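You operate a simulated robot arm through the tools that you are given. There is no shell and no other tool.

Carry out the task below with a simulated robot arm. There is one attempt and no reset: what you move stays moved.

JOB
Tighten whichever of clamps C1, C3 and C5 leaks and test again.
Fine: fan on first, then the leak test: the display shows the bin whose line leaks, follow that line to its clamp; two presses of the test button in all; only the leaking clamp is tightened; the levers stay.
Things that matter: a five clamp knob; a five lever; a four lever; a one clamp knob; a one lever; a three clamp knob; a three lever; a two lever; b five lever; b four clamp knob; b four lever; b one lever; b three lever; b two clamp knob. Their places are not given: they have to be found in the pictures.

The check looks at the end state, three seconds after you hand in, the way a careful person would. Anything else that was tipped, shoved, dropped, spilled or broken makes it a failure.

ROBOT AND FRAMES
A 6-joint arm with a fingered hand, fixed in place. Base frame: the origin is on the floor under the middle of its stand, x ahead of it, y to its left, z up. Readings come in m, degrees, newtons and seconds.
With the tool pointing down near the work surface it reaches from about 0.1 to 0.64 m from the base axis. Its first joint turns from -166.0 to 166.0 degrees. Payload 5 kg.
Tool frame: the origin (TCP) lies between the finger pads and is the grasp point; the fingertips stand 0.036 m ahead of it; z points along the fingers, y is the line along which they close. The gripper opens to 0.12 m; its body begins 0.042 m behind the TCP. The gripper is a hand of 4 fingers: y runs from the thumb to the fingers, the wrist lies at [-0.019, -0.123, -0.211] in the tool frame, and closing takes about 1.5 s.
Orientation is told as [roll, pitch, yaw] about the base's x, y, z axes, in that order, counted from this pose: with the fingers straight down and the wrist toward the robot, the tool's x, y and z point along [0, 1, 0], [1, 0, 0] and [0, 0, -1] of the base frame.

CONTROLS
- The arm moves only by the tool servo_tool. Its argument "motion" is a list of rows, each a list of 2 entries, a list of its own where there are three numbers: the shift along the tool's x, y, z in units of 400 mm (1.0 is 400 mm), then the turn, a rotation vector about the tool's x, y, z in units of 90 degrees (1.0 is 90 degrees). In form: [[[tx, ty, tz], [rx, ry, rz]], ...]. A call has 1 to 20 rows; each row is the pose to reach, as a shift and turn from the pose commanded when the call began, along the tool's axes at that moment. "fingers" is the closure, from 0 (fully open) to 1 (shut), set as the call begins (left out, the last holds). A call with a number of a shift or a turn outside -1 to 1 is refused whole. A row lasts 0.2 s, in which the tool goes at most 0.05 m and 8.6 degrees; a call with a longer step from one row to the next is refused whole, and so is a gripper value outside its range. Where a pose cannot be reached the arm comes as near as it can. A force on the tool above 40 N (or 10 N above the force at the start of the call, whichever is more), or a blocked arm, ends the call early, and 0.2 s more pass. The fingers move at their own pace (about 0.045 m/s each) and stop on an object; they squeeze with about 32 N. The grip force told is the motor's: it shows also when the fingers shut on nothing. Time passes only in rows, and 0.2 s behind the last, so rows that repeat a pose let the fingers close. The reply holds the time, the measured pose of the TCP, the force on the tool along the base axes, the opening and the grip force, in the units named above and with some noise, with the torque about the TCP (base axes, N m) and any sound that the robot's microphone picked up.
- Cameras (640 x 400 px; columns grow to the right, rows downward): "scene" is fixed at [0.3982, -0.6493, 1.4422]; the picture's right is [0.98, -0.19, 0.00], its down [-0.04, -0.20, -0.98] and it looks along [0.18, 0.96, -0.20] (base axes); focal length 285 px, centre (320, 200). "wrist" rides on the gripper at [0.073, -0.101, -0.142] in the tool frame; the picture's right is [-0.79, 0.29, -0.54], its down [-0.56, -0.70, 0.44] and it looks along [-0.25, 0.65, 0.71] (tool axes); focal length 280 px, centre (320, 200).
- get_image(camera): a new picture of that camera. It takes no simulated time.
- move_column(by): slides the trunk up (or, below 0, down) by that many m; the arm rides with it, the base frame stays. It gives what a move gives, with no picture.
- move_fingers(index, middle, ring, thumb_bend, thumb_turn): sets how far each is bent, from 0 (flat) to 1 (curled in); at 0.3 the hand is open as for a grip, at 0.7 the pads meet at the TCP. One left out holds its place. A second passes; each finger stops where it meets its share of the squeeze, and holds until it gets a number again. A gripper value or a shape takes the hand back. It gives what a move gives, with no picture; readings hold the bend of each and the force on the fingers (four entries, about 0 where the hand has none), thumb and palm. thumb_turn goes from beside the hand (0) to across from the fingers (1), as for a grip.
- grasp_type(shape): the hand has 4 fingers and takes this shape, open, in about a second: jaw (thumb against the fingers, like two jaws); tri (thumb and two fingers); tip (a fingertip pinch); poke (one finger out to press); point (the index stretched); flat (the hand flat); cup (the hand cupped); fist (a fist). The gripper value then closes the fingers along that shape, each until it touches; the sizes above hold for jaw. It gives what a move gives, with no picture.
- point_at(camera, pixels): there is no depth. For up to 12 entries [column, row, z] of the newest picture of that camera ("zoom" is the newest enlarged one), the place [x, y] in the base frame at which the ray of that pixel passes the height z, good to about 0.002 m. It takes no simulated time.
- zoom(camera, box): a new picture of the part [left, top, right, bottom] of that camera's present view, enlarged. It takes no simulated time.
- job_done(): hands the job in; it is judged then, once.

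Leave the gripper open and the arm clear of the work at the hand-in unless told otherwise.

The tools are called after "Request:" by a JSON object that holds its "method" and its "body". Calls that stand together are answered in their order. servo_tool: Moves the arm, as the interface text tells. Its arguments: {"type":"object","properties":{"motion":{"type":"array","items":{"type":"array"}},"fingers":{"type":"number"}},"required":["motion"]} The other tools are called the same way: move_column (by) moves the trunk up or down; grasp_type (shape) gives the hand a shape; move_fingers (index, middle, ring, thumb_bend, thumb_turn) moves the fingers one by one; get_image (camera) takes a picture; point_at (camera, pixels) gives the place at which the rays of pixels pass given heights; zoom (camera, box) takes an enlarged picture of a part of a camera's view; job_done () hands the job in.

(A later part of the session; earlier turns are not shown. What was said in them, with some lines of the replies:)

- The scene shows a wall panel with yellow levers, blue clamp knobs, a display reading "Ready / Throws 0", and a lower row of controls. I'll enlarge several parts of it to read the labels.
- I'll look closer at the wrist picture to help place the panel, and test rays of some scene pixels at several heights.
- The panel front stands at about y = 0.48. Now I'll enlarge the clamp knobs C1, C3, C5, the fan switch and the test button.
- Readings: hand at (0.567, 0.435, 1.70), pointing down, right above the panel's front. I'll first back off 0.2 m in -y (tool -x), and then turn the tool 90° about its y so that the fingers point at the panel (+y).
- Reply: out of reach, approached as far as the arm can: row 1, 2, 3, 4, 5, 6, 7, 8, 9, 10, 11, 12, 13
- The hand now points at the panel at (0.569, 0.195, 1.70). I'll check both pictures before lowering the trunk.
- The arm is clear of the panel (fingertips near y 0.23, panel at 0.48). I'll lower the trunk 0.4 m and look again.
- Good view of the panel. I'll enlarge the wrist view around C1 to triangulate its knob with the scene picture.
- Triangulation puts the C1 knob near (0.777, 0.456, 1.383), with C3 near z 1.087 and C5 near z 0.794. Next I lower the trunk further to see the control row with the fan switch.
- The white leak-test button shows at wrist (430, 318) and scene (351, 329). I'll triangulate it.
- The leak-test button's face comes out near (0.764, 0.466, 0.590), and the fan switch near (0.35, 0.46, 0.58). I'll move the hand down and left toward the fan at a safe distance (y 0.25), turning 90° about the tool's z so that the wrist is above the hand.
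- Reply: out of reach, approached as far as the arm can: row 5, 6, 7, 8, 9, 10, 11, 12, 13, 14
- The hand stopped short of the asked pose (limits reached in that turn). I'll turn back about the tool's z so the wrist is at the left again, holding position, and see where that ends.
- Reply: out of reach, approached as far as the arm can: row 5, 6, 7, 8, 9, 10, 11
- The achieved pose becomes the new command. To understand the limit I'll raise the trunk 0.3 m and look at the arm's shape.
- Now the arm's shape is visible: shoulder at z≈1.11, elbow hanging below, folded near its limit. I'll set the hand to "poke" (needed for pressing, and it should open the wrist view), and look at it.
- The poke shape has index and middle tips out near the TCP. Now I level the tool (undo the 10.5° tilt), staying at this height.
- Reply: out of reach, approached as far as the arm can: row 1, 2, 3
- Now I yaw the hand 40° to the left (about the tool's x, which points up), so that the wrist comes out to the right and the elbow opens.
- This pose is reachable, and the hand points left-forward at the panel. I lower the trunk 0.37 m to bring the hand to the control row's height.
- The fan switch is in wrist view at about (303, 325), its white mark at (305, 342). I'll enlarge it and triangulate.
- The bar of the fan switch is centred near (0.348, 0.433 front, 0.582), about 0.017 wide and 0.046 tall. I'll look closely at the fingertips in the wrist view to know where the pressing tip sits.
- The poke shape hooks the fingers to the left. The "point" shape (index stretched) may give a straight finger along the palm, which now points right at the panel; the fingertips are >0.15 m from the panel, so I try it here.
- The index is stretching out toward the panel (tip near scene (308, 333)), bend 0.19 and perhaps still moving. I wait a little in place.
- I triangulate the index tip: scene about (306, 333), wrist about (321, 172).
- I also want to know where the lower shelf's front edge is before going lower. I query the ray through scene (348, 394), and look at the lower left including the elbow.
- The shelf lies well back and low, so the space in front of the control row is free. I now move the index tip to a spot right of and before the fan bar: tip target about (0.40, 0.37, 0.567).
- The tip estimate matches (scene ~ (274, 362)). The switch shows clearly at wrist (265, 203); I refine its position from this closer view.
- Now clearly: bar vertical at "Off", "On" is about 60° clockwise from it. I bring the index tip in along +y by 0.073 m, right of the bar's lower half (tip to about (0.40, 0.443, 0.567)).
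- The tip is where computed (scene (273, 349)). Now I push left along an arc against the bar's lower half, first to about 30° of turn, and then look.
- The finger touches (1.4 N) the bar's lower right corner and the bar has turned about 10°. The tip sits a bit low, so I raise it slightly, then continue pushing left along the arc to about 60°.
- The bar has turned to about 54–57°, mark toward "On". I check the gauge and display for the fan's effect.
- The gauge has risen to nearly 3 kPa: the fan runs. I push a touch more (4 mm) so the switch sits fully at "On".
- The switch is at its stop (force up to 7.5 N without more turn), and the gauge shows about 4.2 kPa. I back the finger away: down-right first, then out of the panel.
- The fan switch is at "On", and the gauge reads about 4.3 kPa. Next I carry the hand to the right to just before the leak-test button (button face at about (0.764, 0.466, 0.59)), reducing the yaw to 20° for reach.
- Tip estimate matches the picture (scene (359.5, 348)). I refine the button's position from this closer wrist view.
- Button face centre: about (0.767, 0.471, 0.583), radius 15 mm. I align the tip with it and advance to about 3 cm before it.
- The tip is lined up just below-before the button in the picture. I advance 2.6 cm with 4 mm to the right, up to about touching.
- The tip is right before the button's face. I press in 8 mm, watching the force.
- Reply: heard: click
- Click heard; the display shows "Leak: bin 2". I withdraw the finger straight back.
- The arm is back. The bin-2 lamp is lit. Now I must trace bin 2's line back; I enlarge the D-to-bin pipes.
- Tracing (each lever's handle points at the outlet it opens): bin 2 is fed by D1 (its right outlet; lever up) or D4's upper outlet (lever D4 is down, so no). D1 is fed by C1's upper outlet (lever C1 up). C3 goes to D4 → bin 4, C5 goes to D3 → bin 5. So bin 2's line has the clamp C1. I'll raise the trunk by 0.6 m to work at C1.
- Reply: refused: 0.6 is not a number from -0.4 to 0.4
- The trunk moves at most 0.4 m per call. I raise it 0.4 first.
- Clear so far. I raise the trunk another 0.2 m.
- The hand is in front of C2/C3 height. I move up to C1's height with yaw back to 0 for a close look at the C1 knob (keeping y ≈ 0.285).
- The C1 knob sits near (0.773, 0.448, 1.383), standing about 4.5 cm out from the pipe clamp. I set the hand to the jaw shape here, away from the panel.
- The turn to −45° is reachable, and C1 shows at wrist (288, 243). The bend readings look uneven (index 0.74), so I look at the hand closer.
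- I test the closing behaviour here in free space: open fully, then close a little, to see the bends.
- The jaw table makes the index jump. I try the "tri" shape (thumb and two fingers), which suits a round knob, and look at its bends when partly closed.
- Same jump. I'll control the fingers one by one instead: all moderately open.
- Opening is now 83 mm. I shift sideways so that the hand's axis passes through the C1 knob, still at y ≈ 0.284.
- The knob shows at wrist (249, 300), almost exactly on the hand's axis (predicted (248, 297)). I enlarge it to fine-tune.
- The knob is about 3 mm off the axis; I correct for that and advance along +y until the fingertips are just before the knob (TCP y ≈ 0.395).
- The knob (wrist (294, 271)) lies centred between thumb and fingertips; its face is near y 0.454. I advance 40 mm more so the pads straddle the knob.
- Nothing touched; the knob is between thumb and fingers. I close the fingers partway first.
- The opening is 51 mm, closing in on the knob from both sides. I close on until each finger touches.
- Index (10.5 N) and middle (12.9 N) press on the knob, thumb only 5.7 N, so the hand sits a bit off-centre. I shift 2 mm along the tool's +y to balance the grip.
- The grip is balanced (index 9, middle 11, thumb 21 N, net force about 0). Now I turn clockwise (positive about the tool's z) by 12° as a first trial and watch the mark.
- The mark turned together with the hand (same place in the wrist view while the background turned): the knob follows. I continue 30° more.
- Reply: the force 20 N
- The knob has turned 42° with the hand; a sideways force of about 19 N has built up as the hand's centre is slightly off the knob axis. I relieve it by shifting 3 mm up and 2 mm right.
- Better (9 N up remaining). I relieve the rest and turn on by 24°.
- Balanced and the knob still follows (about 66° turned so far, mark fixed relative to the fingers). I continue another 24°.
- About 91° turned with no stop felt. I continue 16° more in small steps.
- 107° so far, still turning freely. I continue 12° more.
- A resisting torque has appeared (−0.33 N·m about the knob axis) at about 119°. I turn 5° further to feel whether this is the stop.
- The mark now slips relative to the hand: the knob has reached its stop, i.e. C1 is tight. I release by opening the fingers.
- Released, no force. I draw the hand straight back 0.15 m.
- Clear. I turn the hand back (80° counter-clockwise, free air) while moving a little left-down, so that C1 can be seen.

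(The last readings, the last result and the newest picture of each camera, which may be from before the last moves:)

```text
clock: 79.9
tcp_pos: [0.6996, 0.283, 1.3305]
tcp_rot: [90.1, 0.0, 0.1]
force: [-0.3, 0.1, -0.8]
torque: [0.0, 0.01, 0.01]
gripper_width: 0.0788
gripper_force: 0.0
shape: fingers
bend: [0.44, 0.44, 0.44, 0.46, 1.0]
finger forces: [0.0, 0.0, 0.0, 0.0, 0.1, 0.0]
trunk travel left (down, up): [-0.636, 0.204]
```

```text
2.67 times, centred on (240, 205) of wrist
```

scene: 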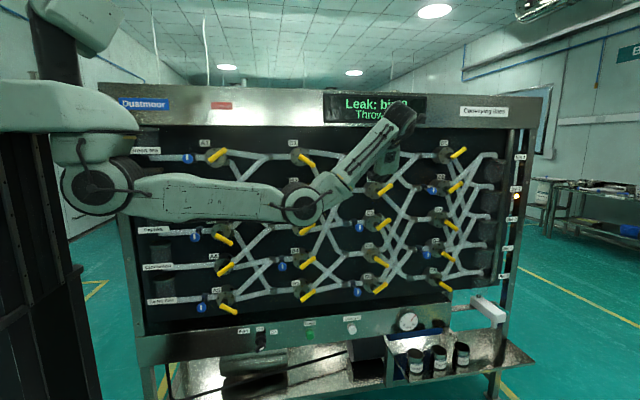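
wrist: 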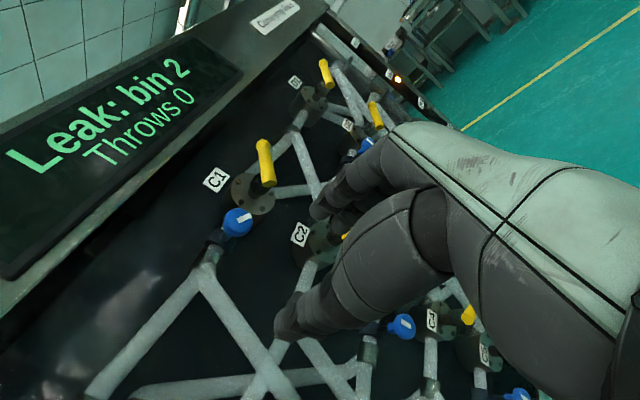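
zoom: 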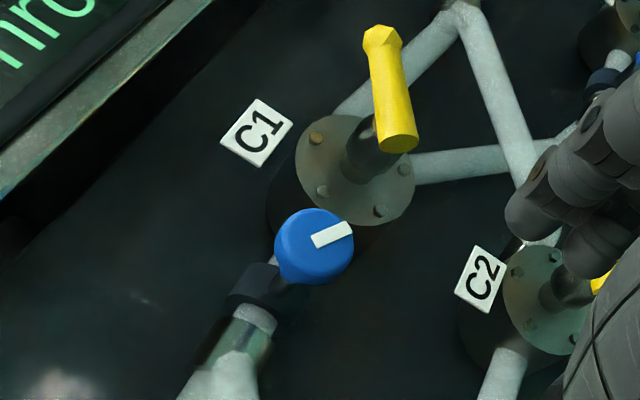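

C1's mark now points right-down, its lever is unmoved. I enlarge it to measure the turned angle.

Request:
{"method": "zoom", "body": {"camera": "scene", "box": [350, 148, 374, 166]}}

Request:
{"method": "zoom", "body": {"camera": "scene", "box": [348, 218, 372, 236]}}

Request:
{"method": "zoom", "body": {"camera": "scene", "box": [130, 130, 330, 325]}}

Request:
{"method": "zoom", "body": {"camera": "scene", "box": [320, 130, 520, 325]}}

```text
16.00 times, centred on (362, 157) of scene
```

zoom: 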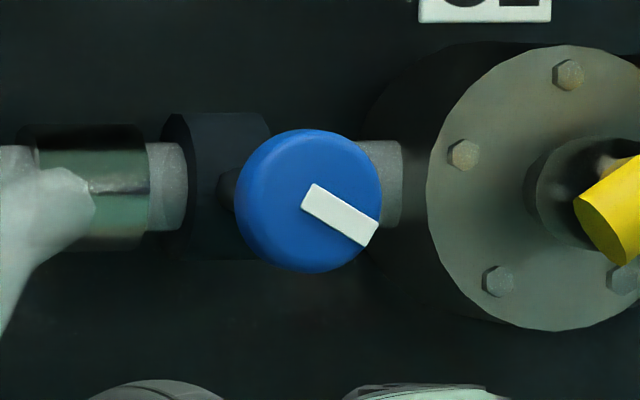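

```text
16.00 times, centred on (360, 227) of scene
```

zoom: 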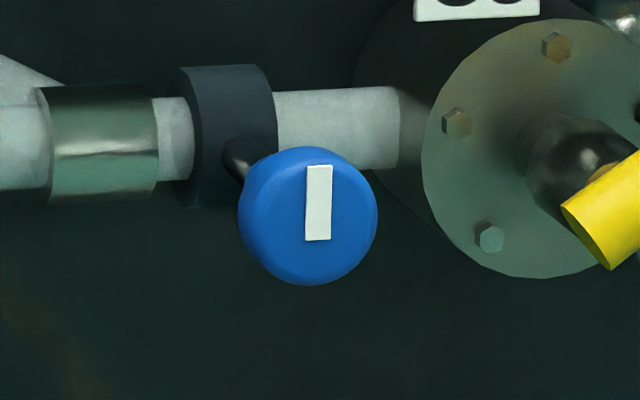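

```text
2.05 times, centred on (230, 228) of scene
```

zoom: 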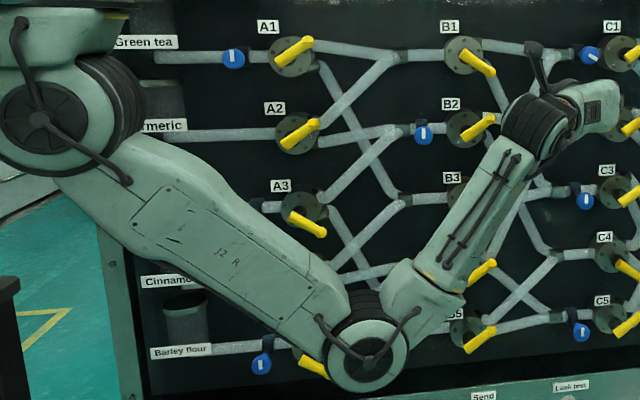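

```text
2.05 times, centred on (420, 228) of scene
```

zoom: 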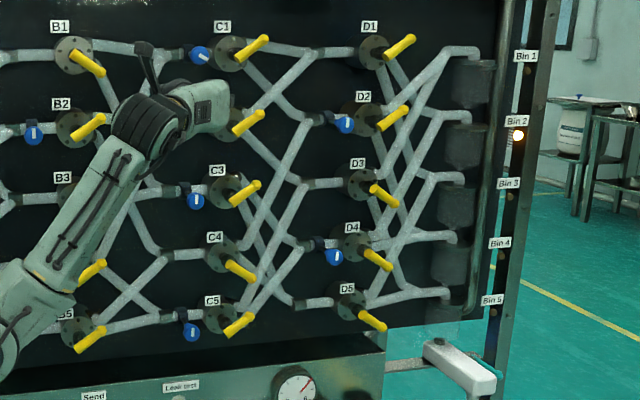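

C1's mark has turned about 120° clockwise; the other marks and all visible levers are as before. I compare the gauge now.

Request:
{"method": "zoom", "body": {"camera": "scene", "box": [380, 295, 440, 340]}}

Request:
{"method": "zoom", "body": {"camera": "scene", "box": [230, 310, 310, 360]}}

```text
8.89 times, centred on (410, 318) of scene
```

zoom: 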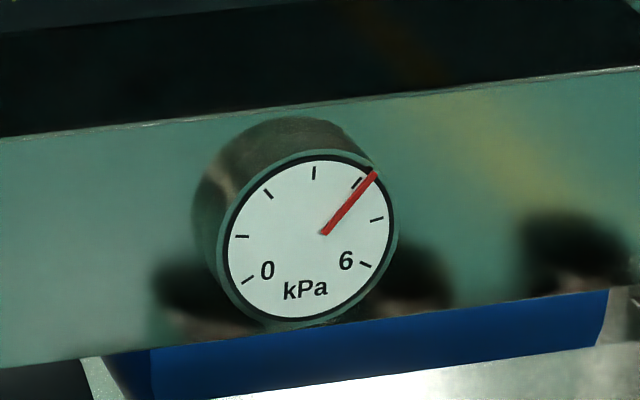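

```text
8.00 times, centred on (270, 335) of scene
```

zoom: 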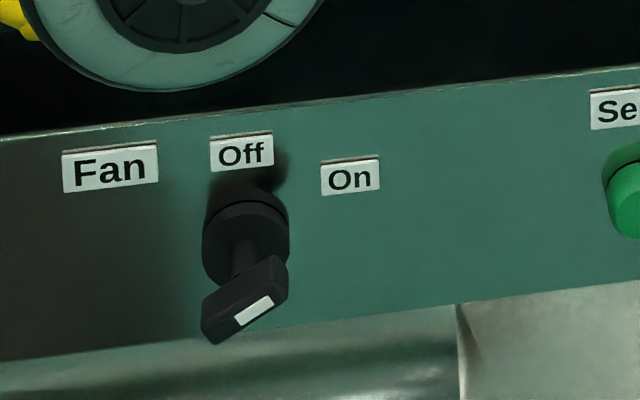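

The fan is still on, gauge at about 4.3 kPa. For the second test I set "point" again and move back to the earlier pre-press pose (yaw 20°), reversing my way.

Request:
{"method": "grasp_type", "body": {"shape": "point"}}

Request:
{"method": "servo_tool", "body": {"motion": [[[-0.07, 0.003, 0.0004], [0.037, 0, 0]], [[-0.14, 0.006, 0.0008], [0.074, 0, 0]], [[-0.21, 0.009, 0.0012], [0.111, 0, 0]], [[-0.28, 0.012, 0.0016], [0.148, 0, 0]], [[-0.35, 0.015, 0.002], [0.185, 0, 0]], [[-0.4225, 0.0175, 0.0025], [0.222, 0, 0]], [[-0.4225, 0.0175, 0.0025], [0.222, 0, 0]]]}}

Request:
{"method": "get_image", "body": {"camera": "scene"}}

```text
clock: 80.8
tcp_pos: [0.6991, 0.2837, 1.3306]
tcp_rot: [90.1, 0.1, -0.1]
force: [0.7, 0.2, -0.6]
torque: [-0.02, 0.03, 0.0]
gripper_width: 0.1151
gripper_force: 0.1
shape: point
bend: [0.19, 1.0, 1.0, 0.99, 0.87]
finger forces: [0.1, 0.0, 0.1, 0.0, 0.0, 0.1]
trunk travel left (down, up): [-0.636, 0.204]
```

```text
clock: 82.4
tcp_pos: [0.7055, 0.2839, 1.1643]
tcp_rot: [90.1, 0.1, 20.1]
force: [-0.1, 0.1, 0.0]
torque: [-0.03, 0.02, -0.02]
gripper_width: 0.0
gripper_force: 0.1
shape: point
bend: [0.19, 1.0, 1.0, 0.99, 0.87]
finger forces: [0.0, 0.1, 0.1, 0.2, 0.0, 0.0]
trunk travel left (down, up): [-0.636, 0.204]
```

```text
taken
```

scene: 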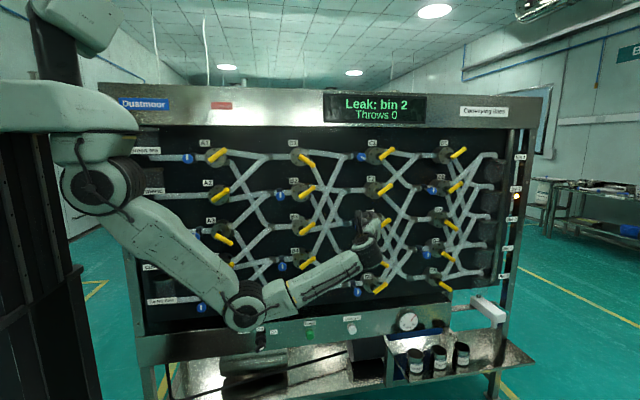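

Same pose as on the way up (0.7055, 0.284, 1.164). I lower the trunk by 0.4 m and then 0.2 m.

Request:
{"method": "move_column", "body": {"by": -0.4}}

Request:
{"method": "move_column", "body": {"by": -0.2}}

Request:
{"method": "get_image", "body": {"camera": "wrist"}}

Request:
{"method": "zoom", "body": {"camera": "scene", "box": [300, 300, 420, 400]}}

```text
clock: 86.2
tcp_pos: [0.7059, 0.2852, 0.7636]
tcp_rot: [90.2, 0.0, 20.1]
force: [0.0, -0.5, 0.4]
torque: [-0.02, -0.01, 0.0]
gripper_width: 0.0001
gripper_force: 0.0
shape: point
bend: [0.19, 1.0, 1.0, 0.99, 0.87]
finger forces: [0.0, 0.0, 0.0, 0.1, 0.1, 0.0]
trunk travel left (down, up): [-0.236, 0.604]
```

```text
clock: 88.4
tcp_pos: [0.7065, 0.2852, 0.5642]
tcp_rot: [90.1, 0.0, 20.1]
force: [-0.6, -0.7, 0.4]
torque: [0.0, -0.01, -0.02]
gripper_width: 0.0
gripper_force: 0.0
shape: point
bend: [0.19, 1.0, 1.0, 0.99, 0.87]
finger forces: [0.1, 0.0, 0.0, 0.0, 0.0, 0.0]
trunk travel left (down, up): [-0.036, 0.804]
```

```text
taken
```

wrist: 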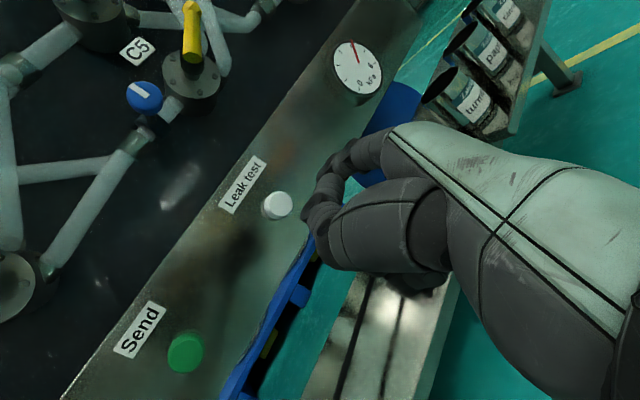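

```text
4.00 times, centred on (360, 350) of scene
```

zoom: 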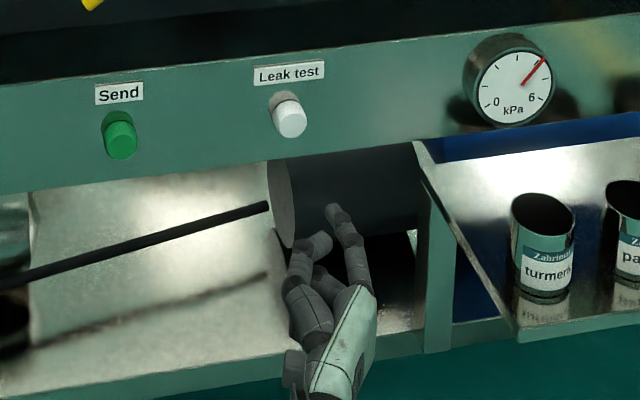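

Same view as before the first press. I advance to about 1 cm before the button (TCP y 0.41, z 0.560).

Request:
{"method": "servo_tool", "body": {"motion": [[[-0.01, 0.03, 0.075], [0, 0, 0]], [[-0.01, 0.057, 0.15], [0, 0, 0]], [[-0.01, 0.085, 0.225], [0, 0, 0]], [[-0.01, 0.1088, 0.293], [0, 0, 0]]]}}

Request:
{"method": "zoom", "body": {"camera": "scene", "box": [335, 315, 375, 350]}}

Request:
{"method": "zoom", "body": {"camera": "wrist", "box": [255, 150, 355, 225]}}

```text
clock: 89.4
tcp_pos: [0.7083, 0.4092, 0.5586]
tcp_rot: [90.1, 0.0, 20.0]
force: [-0.8, 0.2, -0.4]
torque: [-0.03, -0.02, 0.0]
gripper_width: 0.0
gripper_force: 0.1
shape: point
bend: [0.19, 1.0, 1.0, 0.99, 0.87]
finger forces: [0.0, 0.0, 0.1, 0.0, 0.1, 0.0]
trunk travel left (down, up): [-0.036, 0.804]
```

```text
11.43 times, centred on (355, 332) of scene
```

zoom: 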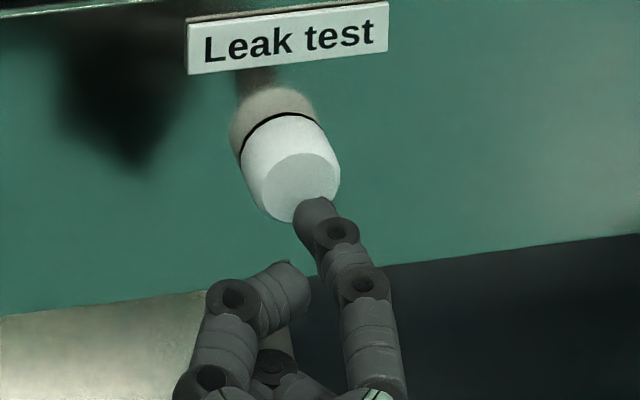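

```text
5.33 times, centred on (305, 188) of wrist
```

zoom: 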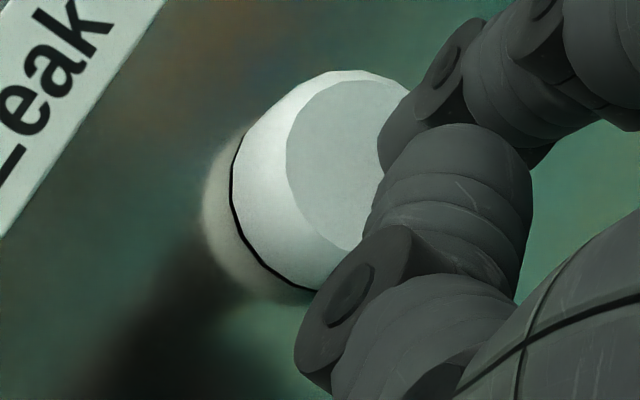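

The tip is just before the button, aligned as last time. Second and last press: 18.5 mm forward in one smooth push.

Request:
{"method": "servo_tool", "body": {"motion": [[[0, 0.0045, 0.012], [0, 0, 0]], [[0, 0.0085, 0.0235], [0, 0, 0]], [[0, 0.0125, 0.034], [0, 0, 0]], [[0, 0.0161, 0.0439], [0, 0, 0]]]}}

Request:
{"method": "zoom", "body": {"camera": "scene", "box": [310, 80, 440, 140]}}

Request:
{"method": "zoom", "body": {"camera": "scene", "box": [335, 315, 375, 350]}}

```text
clock: 90.4
tcp_pos: [0.7081, 0.4271, 0.5601]
tcp_rot: [90.2, 0.1, 20.0]
force: [0.1, -5.7, 0.2]
torque: [0.06, 0.04, -0.39]
gripper_width: 0.1152
gripper_force: 0.1
shape: point
bend: [0.19, 1.0, 1.0, 0.99, 0.87]
finger forces: [5.9, 0.0, 0.1, 0.1, 0.1, 0.0]
trunk travel left (down, up): [-0.036, 0.804]
heard: click
```

```text
4.92 times, centred on (375, 110) of scene
```

zoom: 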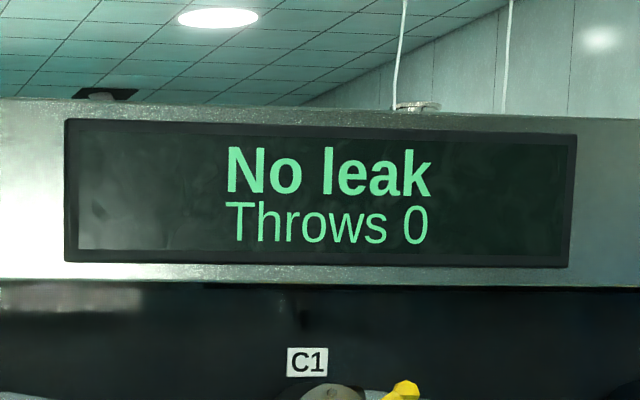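

```text
11.43 times, centred on (355, 332) of scene
```

zoom: 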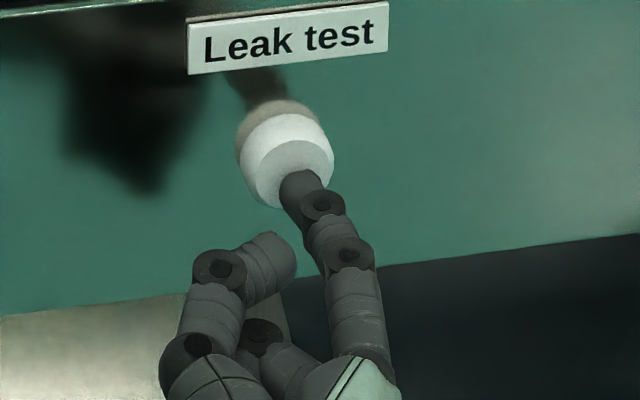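

"No leak" is displayed. I withdraw straight back, well away from the panel.

Request:
{"method": "servo_tool", "body": {"motion": [[[0, -0.017, -0.047], [0, 0, 0]], [[0, -0.051, -0.141], [0, 0, 0]], [[0, -0.0855, -0.235], [0, 0, 0]], [[0, -0.12, -0.329], [0, 0, 0]], [[0, -0.15, -0.41], [0, 0, 0]]]}}

Request:
{"method": "get_image", "body": {"camera": "scene"}}

```text
clock: 91.6
tcp_pos: [0.7066, 0.2519, 0.5601]
tcp_rot: [90.0, 0.0, 20.1]
force: [-0.7, 0.0, -0.4]
torque: [-0.01, 0.01, 0.0]
gripper_width: 0.1153
gripper_force: 0.0
shape: point
bend: [0.19, 1.0, 1.0, 0.99, 0.87]
finger forces: [0.0, 0.0, 0.0, 0.1, 0.0, 0.1]
trunk travel left (down, up): [-0.036, 0.804]
```

```text
taken
```

scene: 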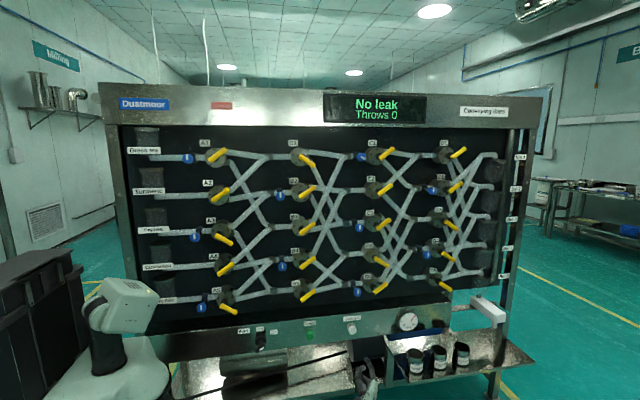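

Display: "No leak / Throws 0", all lamps off. I open the hand (jaw) here, 20 cm from the panel, and check all levers and knobs one last time.

Request:
{"method": "grasp_type", "body": {"shape": "jaw"}}

Request:
{"method": "zoom", "body": {"camera": "scene", "box": [120, 130, 330, 325]}}

Request:
{"method": "zoom", "body": {"camera": "scene", "box": [320, 130, 540, 325]}}

Request:
{"method": "zoom", "body": {"camera": "scene", "box": [200, 300, 520, 400]}}

```text
clock: 92.5
tcp_pos: [0.7067, 0.2526, 0.5591]
tcp_rot: [90.1, 0.0, 19.9]
force: [-0.2, 0.9, 0.9]
torque: [0.0, 0.0, 0.03]
gripper_width: 0.1197
gripper_force: 0.0
shape: jaw
bend: [0.3, 0.3, 0.3, 0.3, 0.97]
finger forces: [0.0, 0.1, 0.0, 0.0, 0.0, 0.0]
trunk travel left (down, up): [-0.036, 0.804]
```

```text
2.05 times, centred on (225, 228) of scene
```

zoom: 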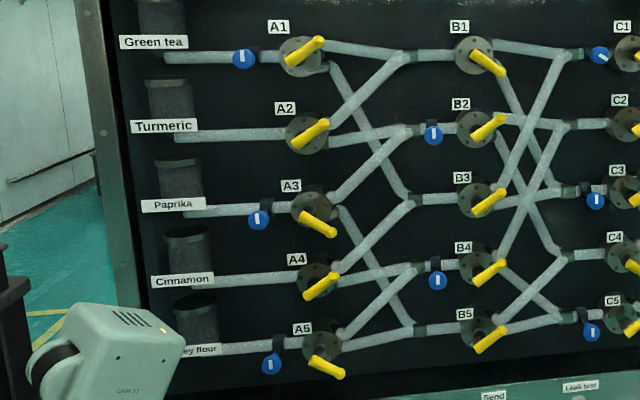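

```text
2.05 times, centred on (430, 228) of scene
```

zoom: 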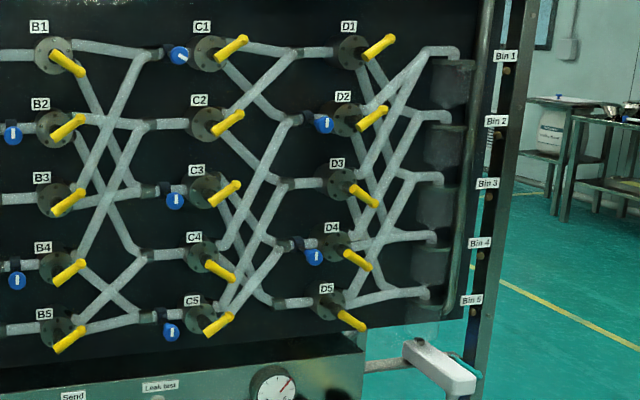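

```text
2.00 times, centred on (360, 350) of scene
```

zoom: 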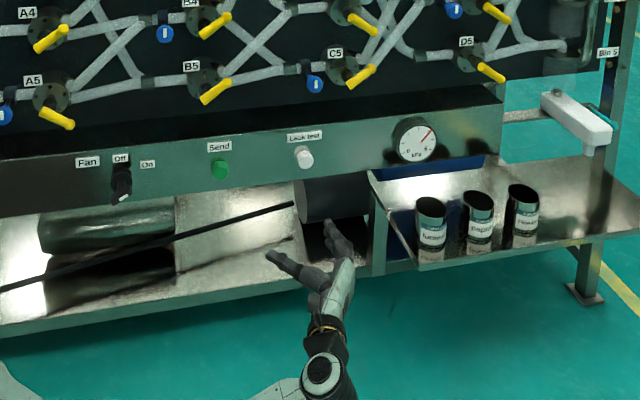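

All levers stand as at the start, only the C1 knob is turned, the fan is on, the display shows "No leak", and the cups are untouched. The hand is open and clear of the work, so I hand in.

Request:
{"method": "job_done", "body": {}}

```text
The job is handed in.
```

Clamp C1 was the one that leaked. I tightened it, and the second leak test shows "No leak".

- **Fan:** I switched it on before testing, and the gauge settled at about 4.3 kPa.
- **First test:** The display showed "Leak: bin 2". I followed bin 2's line back through D1 to clamp C1.
- **Tightening:** I turned the C1 knob about 120° clockwise, until it reached its stop.
- **Second test:** The display showed "No leak".

The test button was pressed twice in all. In the last pictures, all levers and the other clamp knobs are as they were at the start. The hand is open and about 20 cm clear of the panel.
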